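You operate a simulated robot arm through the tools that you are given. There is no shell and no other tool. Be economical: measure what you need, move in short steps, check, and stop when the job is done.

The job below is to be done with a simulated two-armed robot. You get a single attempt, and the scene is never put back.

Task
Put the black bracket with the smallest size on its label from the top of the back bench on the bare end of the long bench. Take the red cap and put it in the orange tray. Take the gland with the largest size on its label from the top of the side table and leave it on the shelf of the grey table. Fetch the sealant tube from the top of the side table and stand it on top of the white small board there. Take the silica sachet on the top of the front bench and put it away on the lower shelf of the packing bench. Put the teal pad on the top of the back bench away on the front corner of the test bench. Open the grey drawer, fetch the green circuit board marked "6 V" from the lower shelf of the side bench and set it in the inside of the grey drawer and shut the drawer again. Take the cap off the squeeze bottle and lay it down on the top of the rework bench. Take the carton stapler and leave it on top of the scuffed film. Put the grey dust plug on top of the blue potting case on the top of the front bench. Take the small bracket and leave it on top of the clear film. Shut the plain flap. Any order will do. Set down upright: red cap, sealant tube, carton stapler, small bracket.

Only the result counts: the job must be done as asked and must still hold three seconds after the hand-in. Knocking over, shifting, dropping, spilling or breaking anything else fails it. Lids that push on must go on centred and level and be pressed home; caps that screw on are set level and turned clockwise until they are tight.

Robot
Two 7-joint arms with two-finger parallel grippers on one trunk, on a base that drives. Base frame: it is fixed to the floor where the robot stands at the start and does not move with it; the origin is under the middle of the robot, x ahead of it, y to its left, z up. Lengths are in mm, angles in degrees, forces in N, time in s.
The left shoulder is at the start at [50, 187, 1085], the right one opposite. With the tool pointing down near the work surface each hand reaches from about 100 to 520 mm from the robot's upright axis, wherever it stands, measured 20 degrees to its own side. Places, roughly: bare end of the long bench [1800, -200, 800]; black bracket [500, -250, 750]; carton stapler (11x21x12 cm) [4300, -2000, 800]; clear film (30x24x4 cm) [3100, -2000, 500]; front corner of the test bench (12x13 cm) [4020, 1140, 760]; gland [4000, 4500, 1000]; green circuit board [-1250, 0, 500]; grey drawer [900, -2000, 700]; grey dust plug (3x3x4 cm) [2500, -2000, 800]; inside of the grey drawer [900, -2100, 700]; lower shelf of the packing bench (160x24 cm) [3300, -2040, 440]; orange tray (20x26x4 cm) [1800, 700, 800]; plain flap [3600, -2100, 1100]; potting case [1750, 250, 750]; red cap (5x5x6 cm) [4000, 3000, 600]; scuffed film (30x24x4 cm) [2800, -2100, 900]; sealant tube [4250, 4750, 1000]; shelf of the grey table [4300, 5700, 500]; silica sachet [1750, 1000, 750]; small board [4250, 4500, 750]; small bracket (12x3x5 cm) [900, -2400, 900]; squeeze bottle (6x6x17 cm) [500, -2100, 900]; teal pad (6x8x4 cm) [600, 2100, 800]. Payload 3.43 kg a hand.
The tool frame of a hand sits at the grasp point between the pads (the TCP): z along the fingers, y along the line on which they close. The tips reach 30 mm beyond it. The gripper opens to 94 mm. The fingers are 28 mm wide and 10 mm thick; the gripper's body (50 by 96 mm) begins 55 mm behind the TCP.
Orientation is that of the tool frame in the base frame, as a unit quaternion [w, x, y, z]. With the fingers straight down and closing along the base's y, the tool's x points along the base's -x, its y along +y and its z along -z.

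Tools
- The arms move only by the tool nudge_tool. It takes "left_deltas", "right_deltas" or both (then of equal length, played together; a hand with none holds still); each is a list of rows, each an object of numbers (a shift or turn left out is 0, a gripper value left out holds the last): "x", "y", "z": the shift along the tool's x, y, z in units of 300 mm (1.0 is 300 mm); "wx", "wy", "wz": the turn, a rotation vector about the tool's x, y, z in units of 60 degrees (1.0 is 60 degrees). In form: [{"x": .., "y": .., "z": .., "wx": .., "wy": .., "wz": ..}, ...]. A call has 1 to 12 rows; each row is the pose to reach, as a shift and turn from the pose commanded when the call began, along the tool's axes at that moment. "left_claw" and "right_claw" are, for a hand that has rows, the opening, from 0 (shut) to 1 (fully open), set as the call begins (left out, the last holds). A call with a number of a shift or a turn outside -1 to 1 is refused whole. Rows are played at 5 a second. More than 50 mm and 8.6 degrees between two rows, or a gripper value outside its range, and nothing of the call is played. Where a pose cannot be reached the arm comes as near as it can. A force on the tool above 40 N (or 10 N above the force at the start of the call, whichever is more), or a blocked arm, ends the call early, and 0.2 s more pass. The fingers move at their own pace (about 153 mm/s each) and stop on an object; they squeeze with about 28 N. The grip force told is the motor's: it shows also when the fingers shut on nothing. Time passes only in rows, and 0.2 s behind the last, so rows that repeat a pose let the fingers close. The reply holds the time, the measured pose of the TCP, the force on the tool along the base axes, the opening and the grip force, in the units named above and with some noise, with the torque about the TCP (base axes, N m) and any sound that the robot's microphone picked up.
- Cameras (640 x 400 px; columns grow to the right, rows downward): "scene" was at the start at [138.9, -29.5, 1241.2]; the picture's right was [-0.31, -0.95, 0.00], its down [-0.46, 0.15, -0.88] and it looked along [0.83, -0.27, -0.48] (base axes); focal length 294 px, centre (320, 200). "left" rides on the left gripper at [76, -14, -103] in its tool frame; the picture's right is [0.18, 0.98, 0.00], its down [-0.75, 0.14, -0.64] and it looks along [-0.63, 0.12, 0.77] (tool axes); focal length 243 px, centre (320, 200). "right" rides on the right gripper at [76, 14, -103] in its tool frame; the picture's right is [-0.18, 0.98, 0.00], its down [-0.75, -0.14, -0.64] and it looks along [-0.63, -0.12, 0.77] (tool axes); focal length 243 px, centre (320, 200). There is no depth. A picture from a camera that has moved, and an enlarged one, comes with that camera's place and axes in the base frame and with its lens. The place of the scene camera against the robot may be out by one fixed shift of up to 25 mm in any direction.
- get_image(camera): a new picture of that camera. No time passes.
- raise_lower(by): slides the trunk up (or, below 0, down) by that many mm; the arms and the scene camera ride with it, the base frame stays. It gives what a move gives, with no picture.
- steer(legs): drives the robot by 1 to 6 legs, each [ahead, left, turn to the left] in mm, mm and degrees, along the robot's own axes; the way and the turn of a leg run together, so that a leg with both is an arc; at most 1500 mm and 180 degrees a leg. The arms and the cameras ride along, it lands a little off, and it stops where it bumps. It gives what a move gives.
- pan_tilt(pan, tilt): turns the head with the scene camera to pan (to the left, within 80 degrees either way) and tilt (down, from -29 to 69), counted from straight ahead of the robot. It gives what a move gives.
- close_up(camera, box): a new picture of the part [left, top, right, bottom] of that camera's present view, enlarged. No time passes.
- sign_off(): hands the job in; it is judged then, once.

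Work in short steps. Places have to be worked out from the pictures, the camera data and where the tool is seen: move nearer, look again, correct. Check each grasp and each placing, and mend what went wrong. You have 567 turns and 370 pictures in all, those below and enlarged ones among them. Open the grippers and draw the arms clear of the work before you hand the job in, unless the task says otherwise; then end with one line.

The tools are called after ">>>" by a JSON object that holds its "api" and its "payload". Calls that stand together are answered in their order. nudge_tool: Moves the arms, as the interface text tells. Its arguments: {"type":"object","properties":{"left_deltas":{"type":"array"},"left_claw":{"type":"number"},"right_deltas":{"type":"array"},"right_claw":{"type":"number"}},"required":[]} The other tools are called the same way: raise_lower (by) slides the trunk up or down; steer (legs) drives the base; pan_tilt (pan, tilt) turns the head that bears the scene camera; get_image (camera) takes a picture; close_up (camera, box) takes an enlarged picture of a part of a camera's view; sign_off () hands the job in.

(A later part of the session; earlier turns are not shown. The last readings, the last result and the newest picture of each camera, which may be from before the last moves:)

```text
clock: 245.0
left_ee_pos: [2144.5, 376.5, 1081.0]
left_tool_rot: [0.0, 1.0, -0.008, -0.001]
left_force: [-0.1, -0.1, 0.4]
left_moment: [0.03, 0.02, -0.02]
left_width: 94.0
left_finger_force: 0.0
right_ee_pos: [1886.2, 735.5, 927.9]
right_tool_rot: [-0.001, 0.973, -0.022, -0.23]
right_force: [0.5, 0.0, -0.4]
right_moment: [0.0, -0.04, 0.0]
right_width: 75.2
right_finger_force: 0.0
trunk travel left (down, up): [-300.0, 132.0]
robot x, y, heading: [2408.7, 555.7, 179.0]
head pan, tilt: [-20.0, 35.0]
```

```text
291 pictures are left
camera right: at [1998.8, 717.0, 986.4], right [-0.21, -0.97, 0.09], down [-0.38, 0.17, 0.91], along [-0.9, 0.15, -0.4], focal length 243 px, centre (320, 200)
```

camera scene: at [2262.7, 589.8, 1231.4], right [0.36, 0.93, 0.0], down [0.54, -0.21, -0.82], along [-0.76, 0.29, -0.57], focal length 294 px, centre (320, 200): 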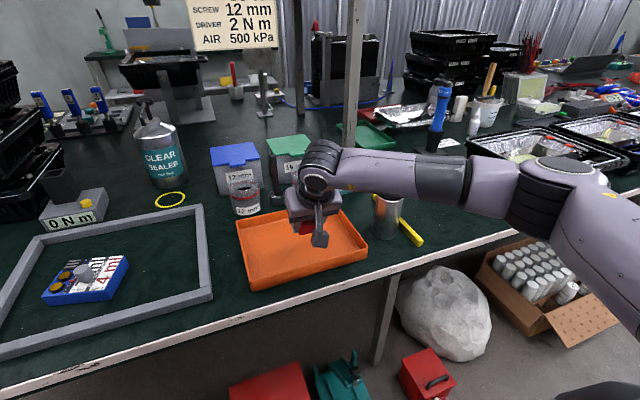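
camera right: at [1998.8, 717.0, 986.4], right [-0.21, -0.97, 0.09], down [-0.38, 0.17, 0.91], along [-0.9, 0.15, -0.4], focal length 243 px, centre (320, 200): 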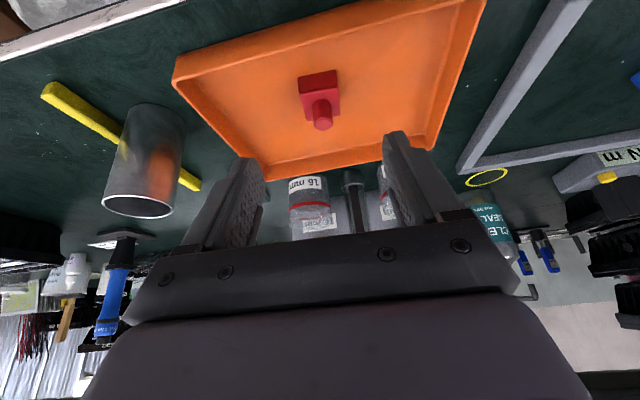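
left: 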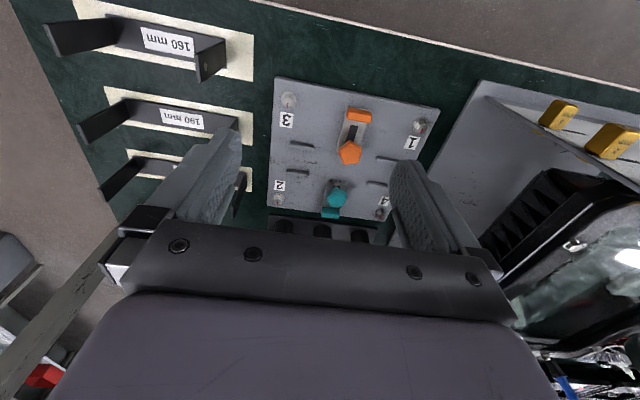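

Cap stands upright in the tray. Next: gland and sealant tube at the side table (y≈4500). I drive there.

>>> {"api": "steer", "payload": {"legs": [[-380, 0, 1], [0, 0, -90], [1450, 0, 0], [1450, 0, 0], [700, 0, 0], [0, 0, -60]]}}

>>> {"api": "pan_tilt", "payload": {"pan": 0, "tilt": 20}}

>>> {"api": "get_image", "payload": {"camera": "scene"}}

```text
clock: 270.9
left_ee_pos: [2991.4, 4441.4, 1081.6]
left_tool_rot: [0.0, -0.251, 0.968, 0.0]
left_force: [0.4, -0.5, 0.9]
left_moment: [-0.01, 0.0, 0.01]
left_width: 94.1
left_finger_force: 0.1
right_ee_pos: [3394.8, 4258.2, 927.8]
right_tool_rot: [0.222, -0.231, 0.945, 0.059]
right_force: [0.9, 0.0, -1.3]
right_moment: [-0.01, -0.01, 0.0]
right_width: 74.9
right_finger_force: 0.0
trunk travel left (down, up): [-300.0, 132.0]
robot x, y, heading: [2855.0, 4147.9, 29.1]
head pan, tilt: [-20.0, 35.0]
```

```text
clock: 271.8
left_ee_pos: [2991.7, 4440.4, 1081.1]
left_tool_rot: [0.0, -0.251, 0.968, -0.001]
left_force: [0.4, 0.1, 0.0]
left_moment: [0.02, 0.01, 0.01]
left_width: 94.3
left_finger_force: 0.1
right_ee_pos: [3394.0, 4258.1, 928.1]
right_tool_rot: [0.222, -0.231, 0.946, 0.059]
right_force: [-0.3, -0.1, 0.1]
right_moment: [0.02, -0.03, -0.02]
right_width: 75.1
right_finger_force: 0.0
trunk travel left (down, up): [-300.0, 132.0]
robot x, y, heading: [2853.8, 4149.1, 29.3]
head pan, tilt: [0.0, 20.0]
```

```text
290 pictures are left
camera scene: at [2979.8, 4221.1, 1255.3], right [0.49, -0.87, 0.0], down [-0.3, -0.17, -0.94], along [0.82, 0.46, -0.34], focal length 294 px, centre (320, 200)
```

scene: 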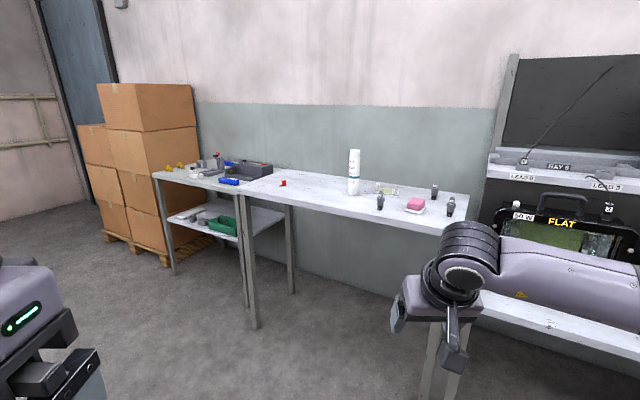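

I enlarge the side table.

>>> {"api": "close_up", "payload": {"camera": "scene", "box": [320, 140, 480, 240]}}

>>> {"api": "close_up", "payload": {"camera": "scene", "box": [140, 140, 300, 260]}}

```text
4.00 times, centred on (400, 190) of scene
camera zoom: at [2979.8, 4221.1, 1255.3], right [0.49, -0.87, 0.0], down [-0.3, -0.17, -0.94], along [0.82, 0.46, -0.34], focal length 1178 px, centre (0, 240)
```

zoom: 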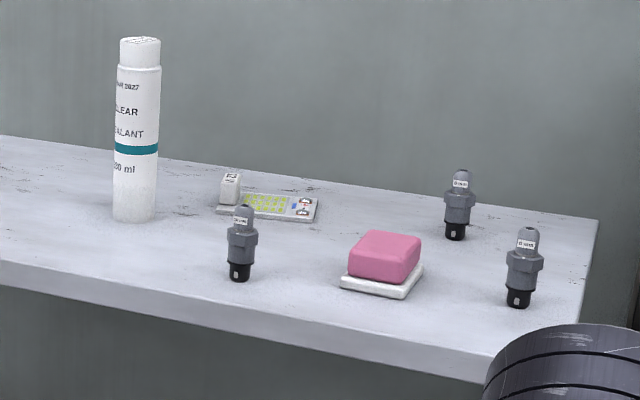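

```text
3.33 times, centred on (220, 200) of scene
camera zoom: at [2979.8, 4221.1, 1255.3], right [0.49, -0.87, 0.0], down [-0.3, -0.17, -0.94], along [0.82, 0.46, -0.34], focal length 981 px, centre (653, 200)
```

zoom: 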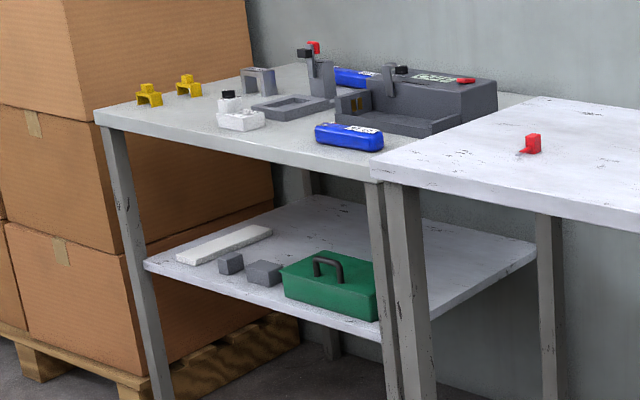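

I go closer: square up to the side table.

>>> {"api": "steer", "payload": {"legs": [[0, 0, -29.2], [0, 430, 0], [500, 0, 0]]}}

>>> {"api": "pan_tilt", "payload": {"pan": 0, "tilt": 25}}

>>> {"api": "get_image", "payload": {"camera": "scene"}}

>>> {"api": "close_up", "payload": {"camera": "scene", "box": [240, 130, 480, 280]}}

```text
clock: 278.4
left_ee_pos: [3620.3, 4758.4, 1080.3]
left_tool_rot: [0.0, 0.004, 1.0, 0.0]
left_force: [0.0, 0.4, 0.4]
left_moment: [-0.01, 0.0, -0.01]
left_width: 93.8
left_finger_force: 0.1
right_ee_pos: [3881.2, 4400.8, 928.6]
right_tool_rot: [0.23, 0.018, 0.973, 0.0]
right_force: [0.3, -0.1, -0.6]
right_moment: [0.0, 0.0, 0.0]
right_width: 75.2
right_finger_force: 0.0
trunk travel left (down, up): [-300.0, 132.0]
robot x, y, heading: [3355.2, 4578.5, -0.7]
head pan, tilt: [0.0, 20.0]
```

```text
clock: 279.0
left_ee_pos: [3620.1, 4758.9, 1081.9]
left_tool_rot: [0.001, 0.004, 1.0, 0.0]
left_force: [-0.3, 0.8, -0.2]
left_moment: [0.0, 0.04, 0.0]
left_width: 94.1
left_finger_force: 0.1
right_ee_pos: [3881.0, 4401.9, 928.3]
right_tool_rot: [0.231, 0.018, 0.973, 0.001]
right_force: [-0.3, 0.4, -0.2]
right_moment: [0.01, 0.03, -0.01]
right_width: 75.2
right_finger_force: 0.0
trunk travel left (down, up): [-300.0, 132.0]
robot x, y, heading: [3356.8, 4576.2, -0.7]
head pan, tilt: [0.0, 25.0]
```

```text
287 pictures are left
camera scene: at [3500.0, 4570.7, 1247.3], right [-0.01, -1.0, 0.0], down [-0.42, 0.0, -0.91], along [0.91, -0.01, -0.42], focal length 294 px, centre (320, 200)
```

scene: 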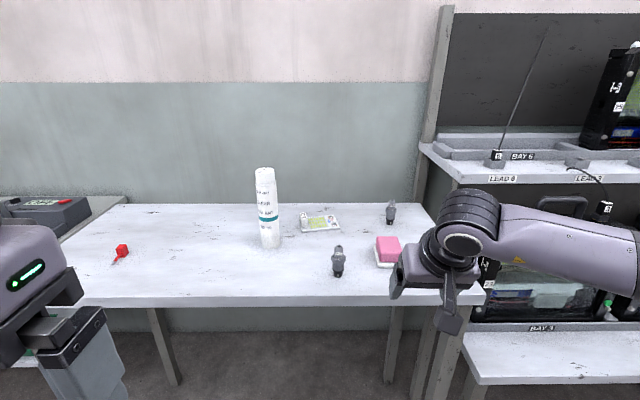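

```text
2.67 times, centred on (360, 205) of scene
camera zoom: at [3500.0, 4570.7, 1247.3], right [-0.01, -1.0, 0.0], down [-0.42, 0.0, -0.91], along [0.91, -0.01, -0.42], focal length 785 px, centre (213, 187)
```

zoom: 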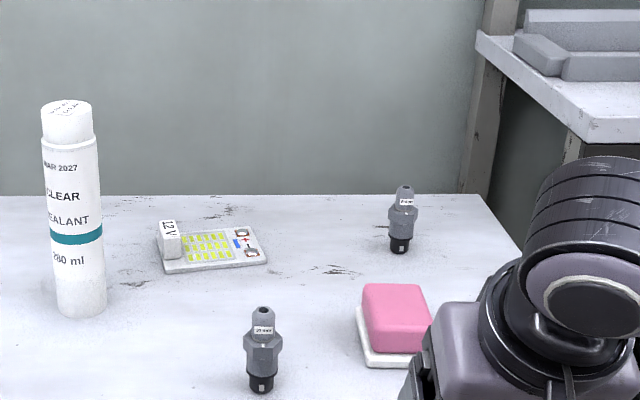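

I read gland labels at high zoom.

>>> {"api": "close_up", "payload": {"camera": "scene", "box": [325, 240, 355, 260]}}

>>> {"api": "close_up", "payload": {"camera": "scene", "box": [376, 196, 406, 216]}}

>>> {"api": "get_image", "payload": {"camera": "right"}}

```text
16.00 times, centred on (340, 250) of scene
camera zoom: at [3500.0, 4570.7, 1247.3], right [-0.01, -1.0, 0.0], down [-0.42, 0.0, -0.91], along [0.91, -0.01, -0.42], focal length 4711 px, centre (0, -600)
```

zoom: 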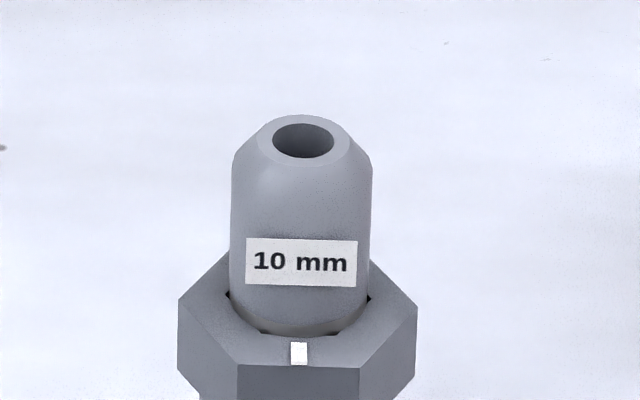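

```text
16.00 times, centred on (391, 206) of scene
camera zoom: at [3500.0, 4570.7, 1247.3], right [-0.01, -1.0, 0.0], down [-0.42, 0.0, -0.91], along [0.91, -0.01, -0.42], focal length 4711 px, centre (-816, 104)
```

zoom: 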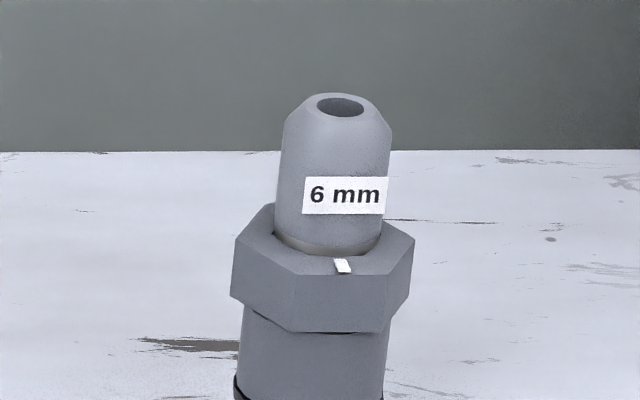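

```text
283 pictures are left
camera right: at [3766.2, 4419.6, 986.2], right [0.2, 0.98, 0.09], down [0.38, -0.16, 0.91], along [0.9, -0.15, -0.4], focal length 243 px, centre (320, 200)
```

right: 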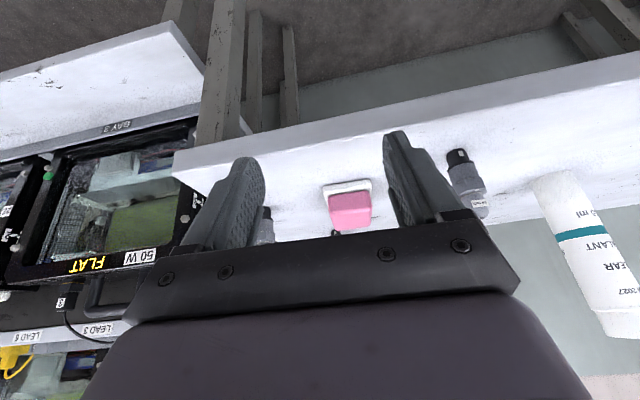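

The third gland is hidden by the arm; I pull the right hand back and level it, then look.

>>> {"api": "nudge_tool", "payload": {"right_deltas": [{"x": 0.12, "z": -0.06, "wy": 0.09}, {"x": 0.24, "z": -0.12, "wy": 0.18}, {"x": 0.36, "z": -0.18, "wy": 0.27}, {"x": 0.48, "z": -0.24, "wy": 0.36}, {"x": 0.6, "z": -0.3, "wy": 0.445}]}}

>>> {"api": "get_image", "payload": {"camera": "scene"}}

```text
clock: 280.2
left_ee_pos: [3620.6, 4759.7, 1081.5]
left_tool_rot: [0.0, 0.004, 1.0, 0.0]
left_force: [-0.2, 1.1, -0.1]
left_moment: [0.01, 0.0, -0.01]
left_width: 93.9
left_finger_force: 0.1
right_ee_pos: [3679.8, 4409.5, 928.2]
right_tool_rot: [-0.001, 0.018, 1.0, 0.004]
right_force: [0.1, -0.4, 0.1]
right_moment: [-0.04, 0.01, 0.01]
right_width: 75.3
right_finger_force: 0.1
trunk travel left (down, up): [-300.0, 132.0]
robot x, y, heading: [3355.2, 4577.2, -0.5]
head pan, tilt: [0.0, 25.0]
```

```text
282 pictures are left
camera scene: at [3499.9, 4570.7, 1247.3], right [-0.01, -1.0, 0.0], down [-0.42, 0.0, -0.91], along [0.91, -0.01, -0.42], focal length 294 px, centre (320, 200)
```

scene: 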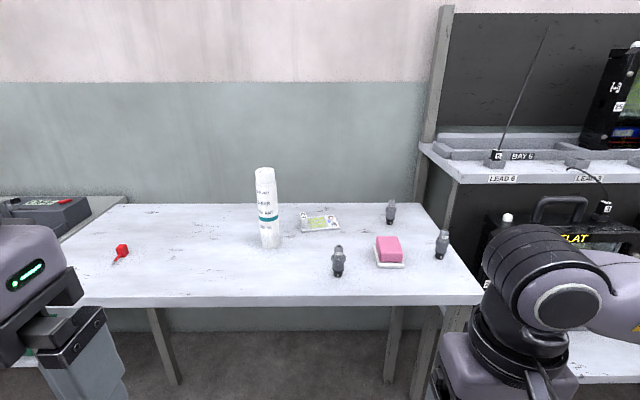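

>>> {"api": "close_up", "payload": {"camera": "scene", "box": [425, 225, 461, 249]}}

```text
16.00 times, centred on (443, 237) of scene
camera zoom: at [3499.9, 4570.7, 1247.3], right [-0.01, -1.0, 0.0], down [-0.42, 0.0, -0.91], along [0.91, -0.01, -0.42], focal length 4711 px, centre (-1648, -392)
```

zoom: 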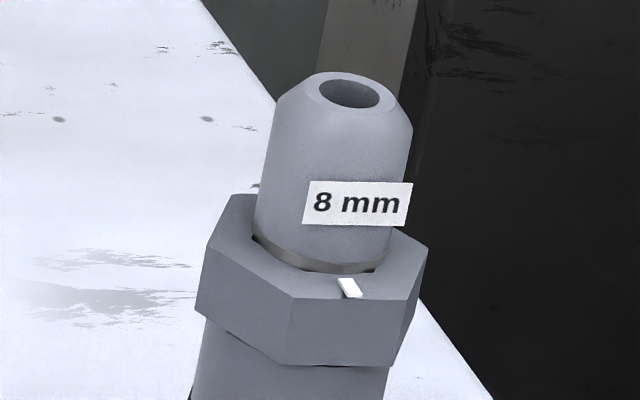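

10 mm is the largest: the front gland at about (3988,4527). I align the robot and tilt the right hand 40° so the gland can later be set on the shelf.

>>> {"api": "steer", "payload": {"legs": [[0, 115, 0.5], [90, 0, 0]]}}

>>> {"api": "nudge_tool", "payload": {"right_deltas": [{"wy": -0.13}, {"wy": -0.26}, {"wy": -0.4}, {"wy": -0.53}, {"wy": -0.67}], "right_claw": 0.8}}

>>> {"api": "get_image", "payload": {"camera": "right"}}

>>> {"api": "get_image", "payload": {"camera": "scene"}}

```text
clock: 282.1
left_ee_pos: [3709.1, 4875.5, 1082.1]
left_tool_rot: [0.0, 0.0, 1.0, 0.0]
left_force: [0.3, 0.2, -0.8]
left_moment: [-0.01, -0.01, 0.03]
left_width: 94.2
left_finger_force: 0.1
right_ee_pos: [3773.1, 4526.1, 928.1]
right_tool_rot: [-0.001, 0.013, 1.0, 0.005]
right_force: [-0.7, -0.2, -0.1]
right_moment: [0.02, 0.02, 0.01]
right_width: 75.3
right_finger_force: 0.0
trunk travel left (down, up): [-300.0, 132.0]
robot x, y, heading: [3448.1, 4688.0, 0.1]
head pan, tilt: [0.0, 25.0]
```

```text
clock: 283.4
left_ee_pos: [3708.2, 4874.8, 1080.7]
left_tool_rot: [0.0, 0.0, 1.0, 0.0]
left_force: [0.1, 0.1, 0.0]
left_moment: [0.03, 0.03, 0.0]
left_width: 93.9
left_finger_force: 0.0
right_ee_pos: [3805.9, 4546.8, 925.6]
right_tool_rot: [0.342, 0.014, 0.939, 0.0]
right_force: [-0.1, 0.4, -0.3]
right_moment: [-0.03, -0.05, -0.03]
right_width: 75.1
right_finger_force: 0.1
right hand out of reach, approached as far as the arm can: row 4, 5
trunk travel left (down, up): [-300.0, 132.0]
robot x, y, heading: [3440.7, 4690.8, -0.0]
head pan, tilt: [0.0, 25.0]
```

```text
280 pictures are left
camera right: at [3682.1, 4565.4, 956.2], right [0.17, 0.98, 0.13], down [0.16, -0.15, 0.98], along [0.97, -0.14, -0.18], focal length 243 px, centre (320, 200)
```

right: 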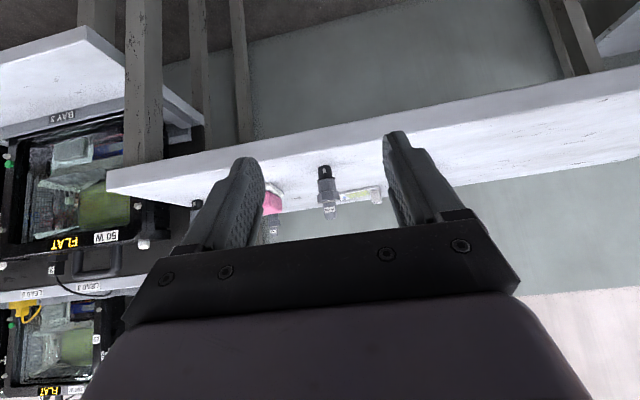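

```text
279 pictures are left
camera scene: at [3590.6, 4687.1, 1247.3], right [0.0, -1.0, 0.0], down [-0.42, 0.0, -0.91], along [0.91, 0.0, -0.42], focal length 294 px, centre (320, 200)
```

scene: 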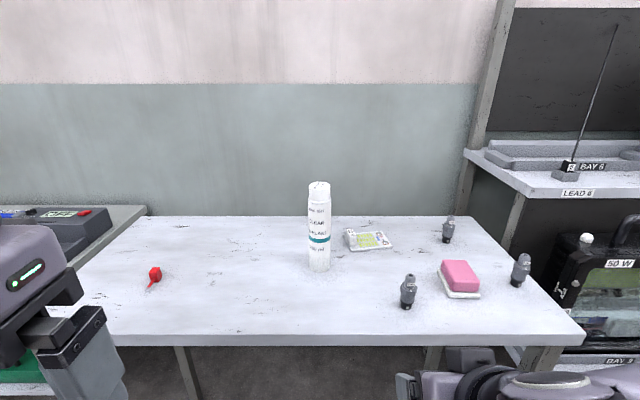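

Gland centre ≈ (3995,4530), top ≈ z 928. I approach along x at z≈918, stopping 50 mm short.

>>> {"api": "nudge_tool", "payload": {"right_deltas": [{"x": -0.11, "y": -0.015, "z": 0.1}, {"x": -0.22, "y": -0.03, "z": 0.2}, {"x": -0.32, "y": -0.041, "z": 0.29}]}}

>>> {"api": "get_image", "payload": {"camera": "right"}}

```text
clock: 284.1
left_ee_pos: [3709.0, 4876.5, 1081.0]
left_tool_rot: [-0.001, 0.0, 1.0, 0.0]
left_force: [0.2, 0.7, -0.3]
left_moment: [0.04, 0.01, 0.02]
left_width: 93.9
left_finger_force: 0.1
right_ee_pos: [3936.4, 4530.5, 922.8]
right_tool_rot: [0.343, 0.013, 0.939, 0.0]
right_force: [0.7, -0.4, 0.8]
right_moment: [-0.01, -0.01, 0.0]
right_width: 75.3
right_finger_force: 0.1
trunk travel left (down, up): [-300.0, 132.0]
robot x, y, heading: [3449.2, 4690.0, -0.2]
head pan, tilt: [0.0, 25.0]
```

```text
278 pictures are left
camera right: at [3811.6, 4549.1, 951.7], right [0.17, 0.98, 0.13], down [0.16, -0.15, 0.98], along [0.97, -0.14, -0.18], focal length 243 px, centre (320, 200)
```

right: 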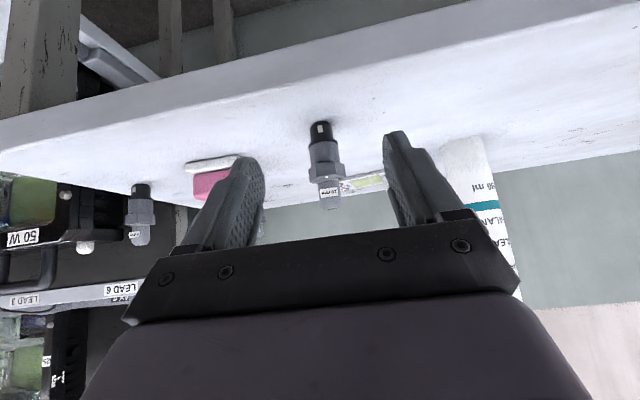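

Gland at (4008,4529). I move in and close on its top cylinder.

>>> {"api": "nudge_tool", "payload": {"right_deltas": [{"x": -0.075, "z": 0.07}, {"x": -0.149, "z": 0.143}]}}

>>> {"api": "nudge_tool", "payload": {"right_deltas": [{"z": 0}, {"z": 0}, {"z": 0}], "right_claw": 0}}

>>> {"api": "get_image", "payload": {"camera": "right"}}

```text
clock: 284.8
left_ee_pos: [3708.7, 4874.7, 1080.1]
left_tool_rot: [0.001, 0.0, 1.0, 0.0]
left_force: [-1.0, 0.2, 0.5]
left_moment: [0.01, 0.01, 0.0]
left_width: 93.8
left_finger_force: 0.0
right_ee_pos: [3997.8, 4529.5, 916.7]
right_tool_rot: [0.343, 0.013, 0.939, 0.0]
right_force: [-0.7, -1.3, 0.2]
right_moment: [0.02, -0.04, 0.0]
right_width: 75.1
right_finger_force: 0.1
trunk travel left (down, up): [-300.0, 132.0]
robot x, y, heading: [3448.0, 4685.7, -0.1]
head pan, tilt: [0.0, 25.0]
```

```text
clock: 285.6
left_ee_pos: [3708.6, 4876.6, 1081.8]
left_tool_rot: [0.0, -0.001, 1.0, 0.0]
left_force: [-0.4, -0.6, 0.7]
left_moment: [-0.03, 0.01, 0.05]
left_width: 94.0
left_finger_force: 0.1
right_ee_pos: [3998.3, 4529.4, 917.6]
right_tool_rot: [0.344, 0.014, 0.939, 0.0]
right_force: [0.1, -1.1, 1.0]
right_moment: [0.03, -0.01, -0.03]
right_width: 25.7
right_finger_force: 28.1
trunk travel left (down, up): [-300.0, 132.0]
robot x, y, heading: [3446.3, 4691.0, 0.3]
head pan, tilt: [0.0, 25.0]
```

```text
277 pictures are left
camera right: at [3872.8, 4547.5, 947.1], right [0.17, 0.98, 0.13], down [0.16, -0.15, 0.98], along [0.97, -0.14, -0.18], focal length 243 px, centre (320, 200)
```

right: 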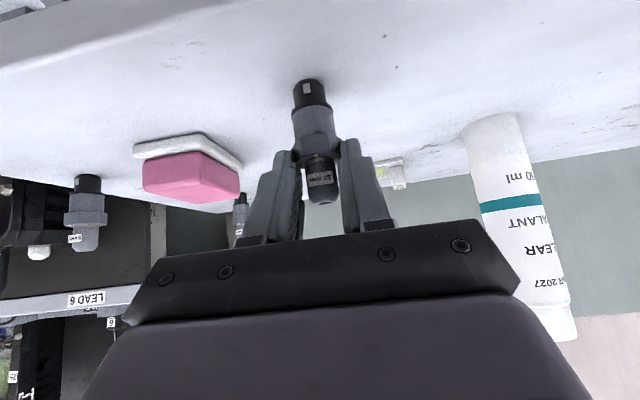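

Gland gripped (25.7 mm). I lift it, back off, and drive over to the grey table.

>>> {"api": "nudge_tool", "payload": {"right_deltas": [{"x": -0.08, "z": -0.1}, {"x": -0.16, "z": -0.2}]}}

>>> {"api": "steer", "payload": {"legs": [[-450, 0, 0], [0, 950, 0]]}}

>>> {"api": "get_image", "payload": {"camera": "scene"}}

>>> {"api": "get_image", "payload": {"camera": "right"}}

```text
clock: 286.1
left_ee_pos: [3708.2, 4875.9, 1081.2]
left_tool_rot: [0.0, -0.001, 1.0, 0.0]
left_force: [-1.0, 0.5, -0.5]
left_moment: [0.02, 0.0, 0.02]
left_width: 94.2
left_finger_force: 0.0
right_ee_pos: [3996.0, 4529.1, 996.2]
right_tool_rot: [0.343, 0.014, 0.939, 0.0]
right_force: [0.0, 0.2, -0.7]
right_moment: [-0.02, 0.02, 0.0]
right_width: 25.8
right_finger_force: 28.0
trunk travel left (down, up): [-300.0, 132.0]
robot x, y, heading: [3445.0, 4690.0, -0.1]
head pan, tilt: [0.0, 25.0]
```

```text
clock: 293.4
left_ee_pos: [3260.9, 5825.9, 1081.1]
left_tool_rot: [0.0, 0.003, 1.0, 0.0]
left_force: [-0.8, -0.1, 0.0]
left_moment: [-0.03, 0.01, 0.04]
left_width: 93.9
left_finger_force: 0.0
right_ee_pos: [3547.3, 5478.4, 994.3]
right_tool_rot: [0.343, 0.017, 0.939, -0.001]
right_force: [-0.1, 0.8, -1.3]
right_moment: [-0.02, 0.0, -0.02]
right_width: 25.6
right_finger_force: 27.6
trunk travel left (down, up): [-300.0, 132.0]
robot x, y, heading: [3004.7, 5644.9, -0.4]
head pan, tilt: [0.0, 25.0]
```

```text
276 pictures are left
camera scene: at [3141.5, 5639.3, 1247.3], right [-0.01, -1.0, 0.0], down [-0.42, 0.0, -0.91], along [0.91, -0.01, -0.42], focal length 294 px, centre (320, 200)
```

scene: 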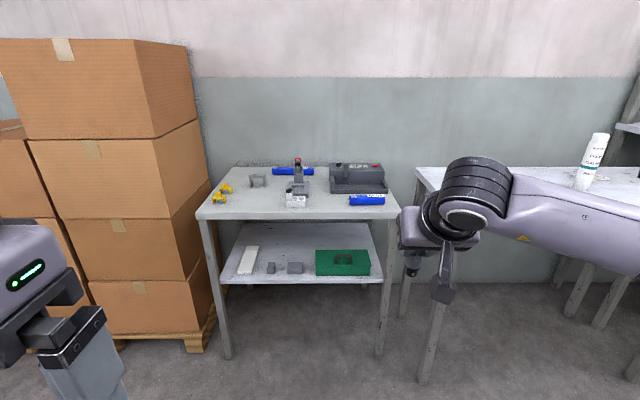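

```text
275 pictures are left
camera right: at [3421.2, 5497.4, 1024.5], right [0.17, 0.98, 0.13], down [0.16, -0.16, 0.98], along [0.97, -0.15, -0.18], focal length 243 px, centre (320, 200)
```

right: 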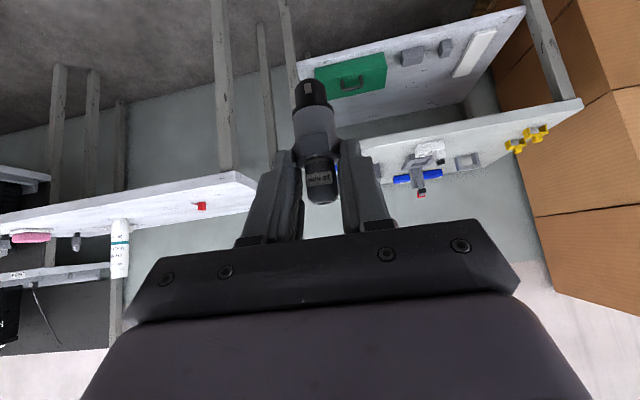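

Grey table: top front edge ≈ (x 4028, z 775); shelf z≈490. I'll stand the gland at the shelf's front strip, before the gap between the two grey cubes (y≈5775). Lower the trunk and approach partway.

>>> {"api": "steer", "payload": {"legs": [[0, 300, 0.4], [250, 0, 0]]}}

>>> {"api": "raise_lower", "payload": {"by": -280}}

>>> {"api": "get_image", "payload": {"camera": "scene"}}

>>> {"api": "get_image", "payload": {"camera": "right"}}

```text
clock: 296.9
left_ee_pos: [3510.3, 6129.7, 1081.4]
left_tool_rot: [0.0, -0.001, 1.0, 0.0]
left_force: [0.2, 0.1, 0.2]
left_moment: [0.0, 0.03, -0.02]
left_width: 94.1
left_finger_force: 0.1
right_ee_pos: [3797.5, 5784.5, 994.9]
right_tool_rot: [0.342, 0.014, 0.94, 0.0]
right_force: [-0.1, -0.1, 0.0]
right_moment: [-0.02, -0.01, -0.01]
right_width: 25.5
right_finger_force: 28.0
trunk travel left (down, up): [-300.0, 132.0]
robot x, y, heading: [3247.9, 5941.1, -0.1]
head pan, tilt: [0.0, 25.0]
```

```text
clock: 299.8
left_ee_pos: [3509.0, 6129.9, 801.0]
left_tool_rot: [0.001, 0.0, 1.0, 0.0]
left_force: [0.3, 0.5, -0.6]
left_moment: [0.01, 0.02, 0.0]
left_width: 93.8
left_finger_force: 0.1
right_ee_pos: [3797.5, 5784.0, 714.7]
right_tool_rot: [0.344, 0.014, 0.939, -0.001]
right_force: [0.2, -1.0, -1.0]
right_moment: [-0.01, -0.02, 0.0]
right_width: 25.7
right_finger_force: 28.0
trunk travel left (down, up): [-20.0, 412.0]
robot x, y, heading: [3248.0, 5942.1, 0.1]
head pan, tilt: [0.0, 25.0]
```

```text
274 pictures are left
camera scene: at [3391.9, 5941.7, 967.3], right [0.0, -1.0, 0.0], down [-0.42, 0.0, -0.91], along [0.91, 0.0, -0.42], focal length 294 px, centre (320, 200)
```

scene: 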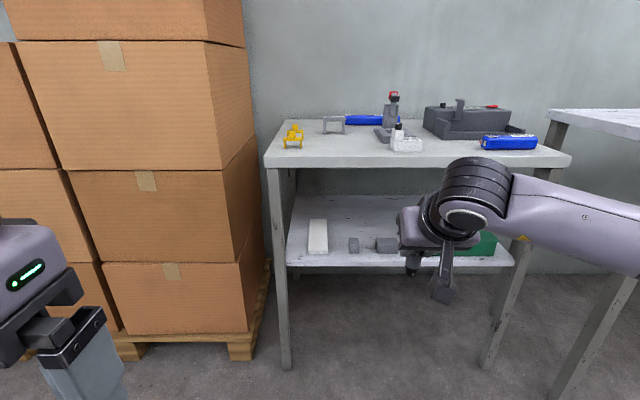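

```text
273 pictures are left
camera right: at [3672.6, 5801.7, 744.6], right [0.17, 0.98, 0.13], down [0.16, -0.15, 0.98], along [0.97, -0.14, -0.18], focal length 243 px, centre (320, 200)
```

right: 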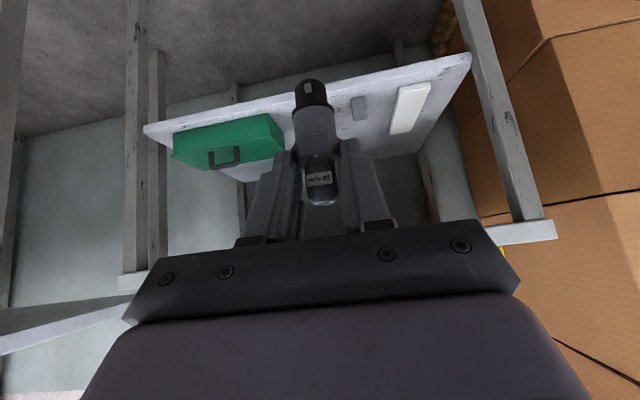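

I choose the gap between the white slab and the left cube (y≈5893). Lower the hand to z≈590 and drive in.

>>> {"api": "nudge_tool", "payload": {"right_deltas": [{"x": 0.09, "z": 0.106}, {"x": 0.18, "z": 0.212}, {"x": 0.267, "z": 0.319}]}}

>>> {"api": "steer", "payload": {"legs": [[0, 109, 0], [215, 0, 0]]}}

>>> {"api": "get_image", "payload": {"camera": "right"}}

>>> {"api": "get_image", "payload": {"camera": "scene"}}

```text
clock: 300.6
left_ee_pos: [3509.4, 6130.7, 800.7]
left_tool_rot: [0.001, 0.0, 1.0, 0.0]
left_force: [-0.6, -0.2, 0.5]
left_moment: [0.0, -0.01, -0.02]
left_width: 94.1
left_finger_force: 0.0
right_ee_pos: [3797.4, 5784.2, 588.8]
right_tool_rot: [0.344, 0.014, 0.939, 0.0]
right_force: [0.4, 0.2, 0.4]
right_moment: [0.0, 0.0, -0.01]
right_width: 25.8
right_finger_force: 27.9
trunk travel left (down, up): [-20.0, 412.0]
robot x, y, heading: [3248.3, 5945.5, -0.0]
head pan, tilt: [0.0, 25.0]
```

```text
clock: 303.0
left_ee_pos: [3723.3, 6240.6, 801.9]
left_tool_rot: [0.002, -0.001, 1.0, 0.0]
left_force: [0.2, 0.6, 0.1]
left_moment: [-0.02, 0.05, -0.02]
left_width: 94.3
left_finger_force: 0.0
right_ee_pos: [4012.7, 5894.0, 589.3]
right_tool_rot: [0.343, 0.013, 0.939, 0.0]
right_force: [0.0, 0.6, -0.6]
right_moment: [-0.02, 0.01, 0.03]
right_width: 25.4
right_finger_force: 27.7
trunk travel left (down, up): [-20.0, 412.0]
robot x, y, heading: [3460.4, 6052.1, 0.3]
head pan, tilt: [0.0, 25.0]
```

```text
272 pictures are left
camera right: at [3886.9, 5912.6, 619.3], right [0.17, 0.98, 0.13], down [0.16, -0.15, 0.98], along [0.97, -0.14, -0.18], focal length 243 px, centre (320, 200)
```

right: 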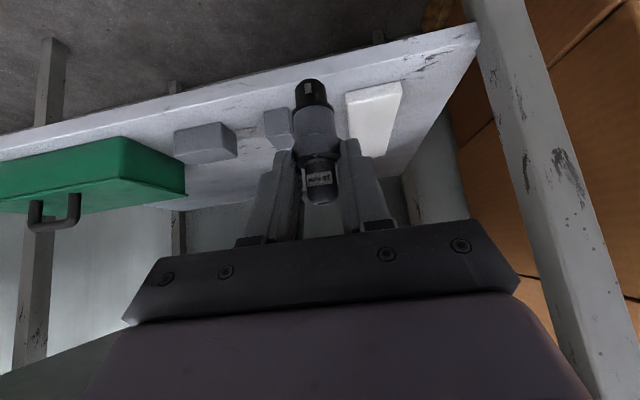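

```text
271 pictures are left
camera scene: at [3606.2, 6051.2, 967.3], right [0.0, -1.0, 0.0], down [-0.42, 0.0, -0.91], along [0.91, 0.0, -0.42], focal length 294 px, centre (320, 200)
```

scene: 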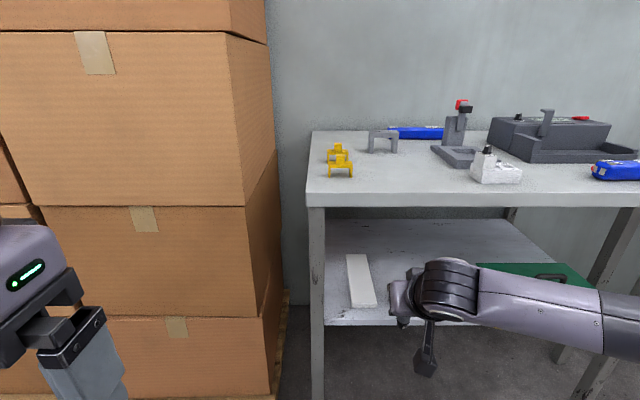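

Gap y≈5871–5919, slab front at x≈4065. I move the gland in to x≈4085, still above the shelf.

>>> {"api": "nudge_tool", "payload": {"right_deltas": [{"x": -0.08, "y": 0.004, "z": 0.067}, {"x": -0.158, "y": 0.009, "z": 0.133}]}}

>>> {"api": "get_image", "payload": {"camera": "right"}}

```text
clock: 303.6
left_ee_pos: [3723.7, 6240.1, 800.9]
left_tool_rot: [0.0, -0.001, 1.0, 0.0]
left_force: [-1.1, -0.1, 0.1]
left_moment: [0.01, -0.01, -0.01]
left_width: 94.0
left_finger_force: 0.1
right_ee_pos: [4074.4, 5896.4, 590.4]
right_tool_rot: [0.344, 0.013, 0.939, 0.001]
right_force: [-0.3, -0.1, -0.9]
right_moment: [0.01, -0.02, 0.01]
right_width: 25.5
right_finger_force: 27.7
trunk travel left (down, up): [-20.0, 412.0]
robot x, y, heading: [3459.2, 6054.5, -0.0]
head pan, tilt: [0.0, 25.0]
```

```text
270 pictures are left
camera right: at [3949.1, 5914.1, 619.7], right [0.16, 0.98, 0.13], down [0.16, -0.15, 0.98], along [0.97, -0.14, -0.18], focal length 243 px, centre (320, 200)
```

right: 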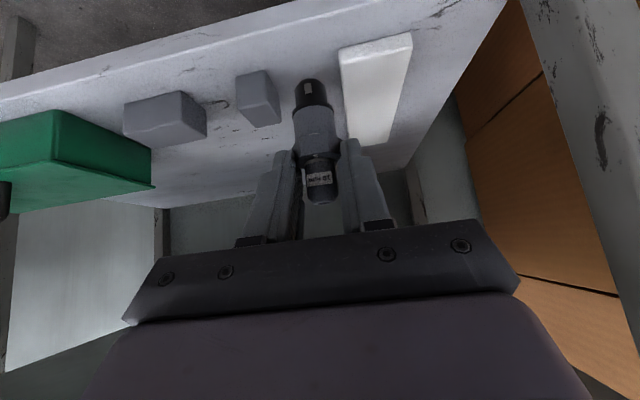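

Base is centred in the gap. I lower in small steps until contact.

>>> {"api": "nudge_tool", "payload": {"right_deltas": [{"x": 0.03, "z": 0.036}, {"x": 0.047, "z": 0.056}, {"x": 0.053, "z": 0.064}, {"x": 0.06, "z": 0.0715}, {"x": 0.066, "z": 0.079}, {"x": 0.072, "z": 0.087}, {"x": 0.079, "z": 0.094}, {"x": 0.085, "z": 0.102}]}}

>>> {"api": "get_image", "payload": {"camera": "right"}}

```text
clock: 305.4
left_ee_pos: [3723.3, 6240.0, 802.8]
left_tool_rot: [0.0, -0.001, 1.0, -0.001]
left_force: [-0.9, 0.0, -0.3]
left_moment: [-0.01, 0.01, 0.01]
left_width: 93.9
left_finger_force: 0.1
right_ee_pos: [4074.6, 5896.1, 549.8]
right_tool_rot: [0.343, 0.014, 0.939, 0.0]
right_force: [0.0, 0.2, -0.6]
right_moment: [0.06, 0.01, -0.01]
right_width: 25.6
right_finger_force: 28.2
trunk travel left (down, up): [-20.0, 412.0]
robot x, y, heading: [3460.8, 6055.3, 0.4]
head pan, tilt: [0.0, 25.0]
```

```text
269 pictures are left
camera right: at [3949.5, 5913.8, 579.4], right [0.17, 0.98, 0.13], down [0.16, -0.15, 0.98], along [0.97, -0.14, -0.18], focal length 243 px, centre (320, 200)
```

right: 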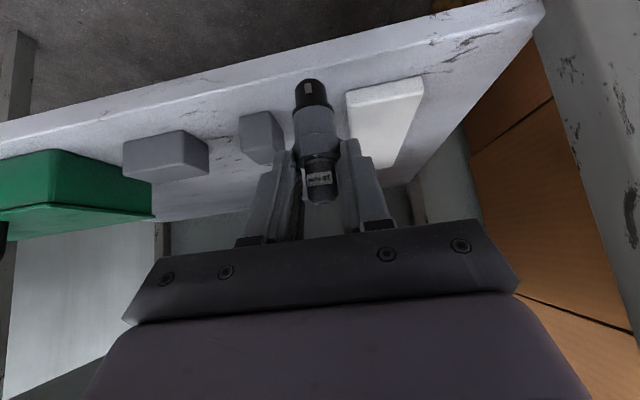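

No contact yet; I continue lowering.

>>> {"api": "nudge_tool", "payload": {"right_deltas": [{"x": 0.0085, "z": 0.01}, {"x": 0.017, "z": 0.02}, {"x": 0.026, "z": 0.03}, {"x": 0.034, "z": 0.041}, {"x": 0.043, "z": 0.051}, {"x": 0.051, "z": 0.061}, {"x": 0.06, "z": 0.0715}, {"x": 0.068, "z": 0.082}]}}

>>> {"api": "get_image", "payload": {"camera": "right"}}

```text
clock: 307.2
left_ee_pos: [3723.9, 6240.0, 802.2]
left_tool_rot: [0.001, -0.001, 1.0, 0.0]
left_force: [0.6, 0.1, -0.4]
left_moment: [0.04, 0.02, 0.0]
left_width: 94.0
left_finger_force: 0.0
right_ee_pos: [4073.4, 5896.4, 516.9]
right_tool_rot: [0.343, 0.014, 0.939, 0.0]
right_force: [-0.1, 0.0, -0.5]
right_moment: [-0.02, 0.0, -0.04]
right_width: 25.6
right_finger_force: 28.2
trunk travel left (down, up): [-20.0, 412.0]
robot x, y, heading: [3461.9, 6054.2, -0.1]
head pan, tilt: [0.0, 25.0]
```

```text
268 pictures are left
camera right: at [3949.2, 5914.5, 547.5], right [0.17, 0.98, 0.13], down [0.16, -0.15, 0.98], along [0.97, -0.14, -0.18], focal length 243 px, centre (320, 200)
```

right: 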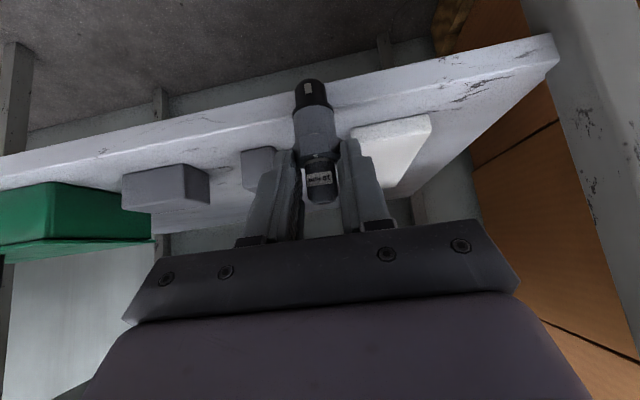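

The gland hangs in front of the shelf edge, so the shelf begins further back. I enlarge the hand view to measure the edge.

>>> {"api": "close_up", "payload": {"camera": "right", "box": [240, 30, 480, 180]}}

```text
2.67 times, centred on (360, 105) of right
camera zoom: at [3949.2, 5914.5, 547.5], right [0.17, 0.98, 0.13], down [0.16, -0.15, 0.98], along [0.97, -0.14, -0.18], focal length 647 px, centre (213, 453)
```

zoom: 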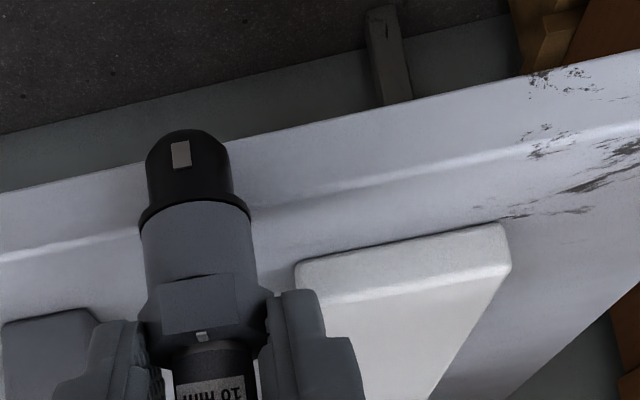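

Edge estimated at about (4087, z 467). I raise 35 mm and drive 48 mm further in.

>>> {"api": "nudge_tool", "payload": {"right_deltas": [{"x": -0.037, "z": -0.045}, {"x": -0.075, "z": -0.09}]}}

>>> {"api": "steer", "payload": {"legs": [[48, 0, 0]]}}

>>> {"api": "get_image", "payload": {"camera": "right"}}

>>> {"api": "get_image", "payload": {"camera": "scene"}}

```text
clock: 307.8
left_ee_pos: [3722.9, 6239.6, 801.5]
left_tool_rot: [0.001, -0.001, 1.0, 0.0]
left_force: [-0.2, 0.1, -0.4]
left_moment: [-0.01, 0.04, -0.03]
left_width: 94.0
left_finger_force: 0.0
right_ee_pos: [4074.4, 5896.4, 553.8]
right_tool_rot: [0.343, 0.014, 0.939, 0.0]
right_force: [0.0, 0.3, -0.5]
right_moment: [0.01, -0.01, 0.01]
right_width: 25.8
right_finger_force: 28.4
trunk travel left (down, up): [-20.0, 412.0]
robot x, y, heading: [3463.3, 6048.2, -0.1]
head pan, tilt: [0.0, 25.0]
```

```text
clock: 308.7
left_ee_pos: [3770.9, 6239.9, 801.8]
left_tool_rot: [0.001, -0.001, 1.0, 0.0]
left_force: [1.1, 0.4, 0.1]
left_moment: [-0.02, -0.02, 0.0]
left_width: 93.9
left_finger_force: 0.1
right_ee_pos: [4121.9, 5896.4, 552.5]
right_tool_rot: [0.344, 0.014, 0.939, 0.0]
right_force: [0.0, 0.0, 0.8]
right_moment: [-0.02, 0.02, 0.03]
right_width: 25.8
right_finger_force: 28.0
trunk travel left (down, up): [-20.0, 412.0]
robot x, y, heading: [3509.3, 6052.6, 0.3]
head pan, tilt: [0.0, 25.0]
```

```text
266 pictures are left
camera right: at [3996.9, 5914.0, 582.7], right [0.17, 0.98, 0.13], down [0.16, -0.15, 0.98], along [0.97, -0.14, -0.18], focal length 243 px, centre (320, 200)
```

right: 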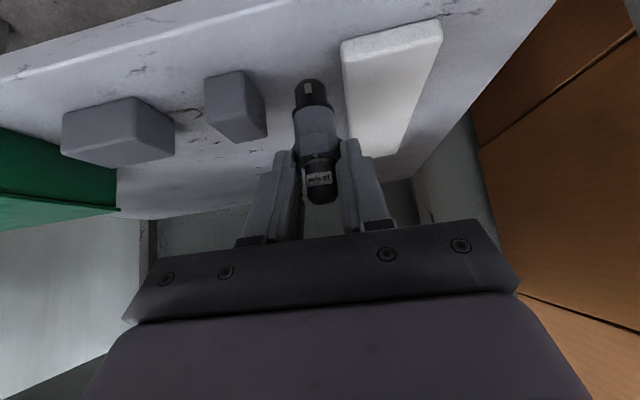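

```text
265 pictures are left
camera scene: at [3654.0, 6051.2, 967.3], right [0.0, -1.0, 0.0], down [-0.42, 0.0, -0.91], along [0.91, 0.0, -0.42], focal length 294 px, centre (320, 200)
```

scene: 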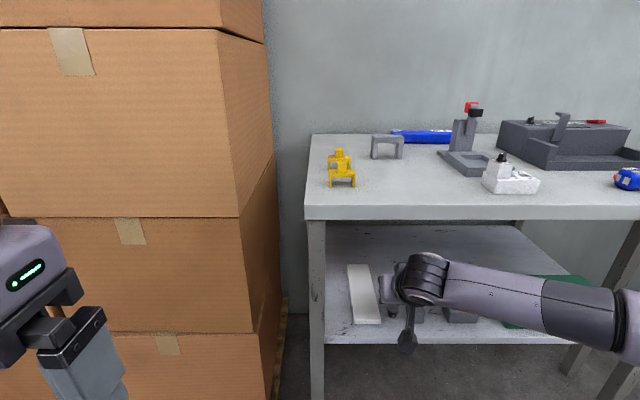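

Now above the shelf. I lower in small steps until contact.

>>> {"api": "nudge_tool", "payload": {"right_deltas": [{"x": 0.017, "z": 0.02}, {"x": 0.034, "z": 0.041}, {"x": 0.043, "z": 0.051}, {"x": 0.051, "z": 0.061}, {"x": 0.06, "z": 0.0715}, {"x": 0.068, "z": 0.082}, {"x": 0.077, "z": 0.092}, {"x": 0.085, "z": 0.102}]}}

>>> {"api": "get_image", "payload": {"camera": "right"}}

```text
clock: 310.5
left_ee_pos: [3770.0, 6241.1, 801.9]
left_tool_rot: [0.002, 0.0, 1.0, 0.0]
left_force: [0.5, -0.9, -0.6]
left_moment: [0.01, -0.02, 0.0]
left_width: 93.8
left_finger_force: 0.2
right_ee_pos: [4124.4, 5898.3, 519.3]
right_tool_rot: [0.348, 0.014, 0.937, 0.001]
right_force: [-2.0, -1.1, 27.4]
right_moment: [-0.07, -0.16, 0.0]
right_width: 25.8
right_finger_force: 28.2
trunk travel left (down, up): [-20.0, 412.0]
robot x, y, heading: [3508.7, 6053.7, 0.2]
head pan, tilt: [0.0, 25.0]
```

```text
264 pictures are left
camera right: at [3998.8, 5914.9, 547.2], right [0.16, 0.98, 0.13], down [0.15, -0.16, 0.98], along [0.98, -0.14, -0.17], focal length 243 px, centre (320, 200)
```

right: 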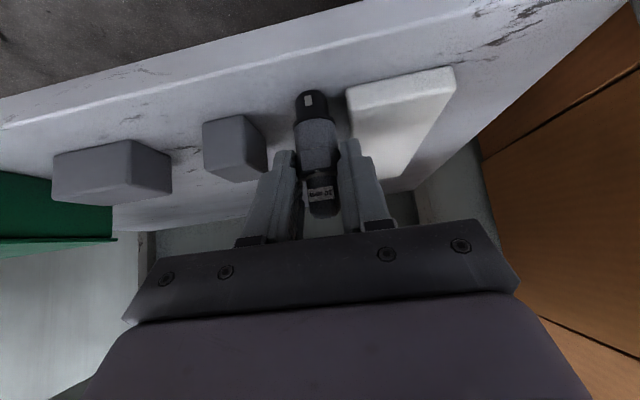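

Gland base is on the shelf. Relieve, open slightly, and withdraw along the finger axis.

>>> {"api": "nudge_tool", "payload": {"right_deltas": [{"x": -0.008, "z": -0.01}, {"x": -0.008, "z": -0.01}]}}

>>> {"api": "nudge_tool", "payload": {"right_deltas": [{"z": 0}, {"z": 0}, {"z": 0}], "right_claw": 0.45}}

>>> {"api": "nudge_tool", "payload": {"right_deltas": [{"z": -0.08}, {"z": -0.16}, {"z": -0.25}, {"x": 0.1, "z": -0.35}, {"x": 0.2, "z": -0.45}]}}

>>> {"api": "get_image", "payload": {"camera": "right"}}

```text
clock: 311.1
left_ee_pos: [3771.4, 6239.9, 801.5]
left_tool_rot: [0.001, -0.001, 1.0, 0.0]
left_force: [-0.6, 0.5, 0.3]
left_moment: [0.0, 0.02, 0.02]
left_width: 94.0
left_finger_force: 0.1
right_ee_pos: [4122.5, 5897.4, 518.7]
right_tool_rot: [0.345, 0.014, 0.939, 0.001]
right_force: [5.5, 0.6, 13.6]
right_moment: [0.05, -0.51, 0.05]
right_width: 25.9
right_finger_force: 27.7
trunk travel left (down, up): [-20.0, 412.0]
robot x, y, heading: [3510.1, 6049.0, 0.1]
head pan, tilt: [0.0, 25.0]
```

```text
clock: 311.9
left_ee_pos: [3772.8, 6239.6, 801.3]
left_tool_rot: [0.001, -0.001, 1.0, 0.0]
left_force: [-1.0, -0.2, 0.6]
left_moment: [0.0, -0.01, 0.01]
left_width: 93.9
left_finger_force: 0.0
right_ee_pos: [4121.8, 5897.3, 515.6]
right_tool_rot: [0.342, 0.013, 0.94, 0.0]
right_force: [0.1, 0.5, 0.4]
right_moment: [0.0, 0.0, 0.01]
right_width: 42.3
right_finger_force: 0.1
trunk travel left (down, up): [-20.0, 412.0]
robot x, y, heading: [3507.3, 6057.4, -0.2]
head pan, tilt: [0.0, 25.0]
```

```text
clock: 313.1
left_ee_pos: [3772.0, 6239.5, 800.9]
left_tool_rot: [0.0, -0.001, 1.0, -0.001]
left_force: [0.6, -0.3, 0.4]
left_moment: [0.04, 0.01, 0.0]
left_width: 93.7
left_finger_force: 0.0
right_ee_pos: [3987.9, 5898.6, 580.7]
right_tool_rot: [0.343, 0.014, 0.939, 0.0]
right_force: [-0.6, 0.4, -0.1]
right_moment: [-0.02, 0.01, 0.0]
right_width: 42.0
right_finger_force: 0.1
trunk travel left (down, up): [-20.0, 412.0]
robot x, y, heading: [3510.9, 6053.4, -0.1]
head pan, tilt: [0.0, 25.0]
```

```text
263 pictures are left
camera right: at [3863.5, 5917.4, 610.7], right [0.17, 0.98, 0.13], down [0.16, -0.15, 0.98], along [0.97, -0.14, -0.18], focal length 243 px, centre (320, 200)
```

right: 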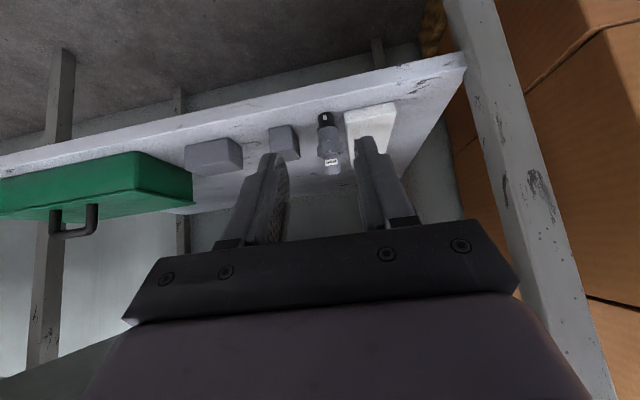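

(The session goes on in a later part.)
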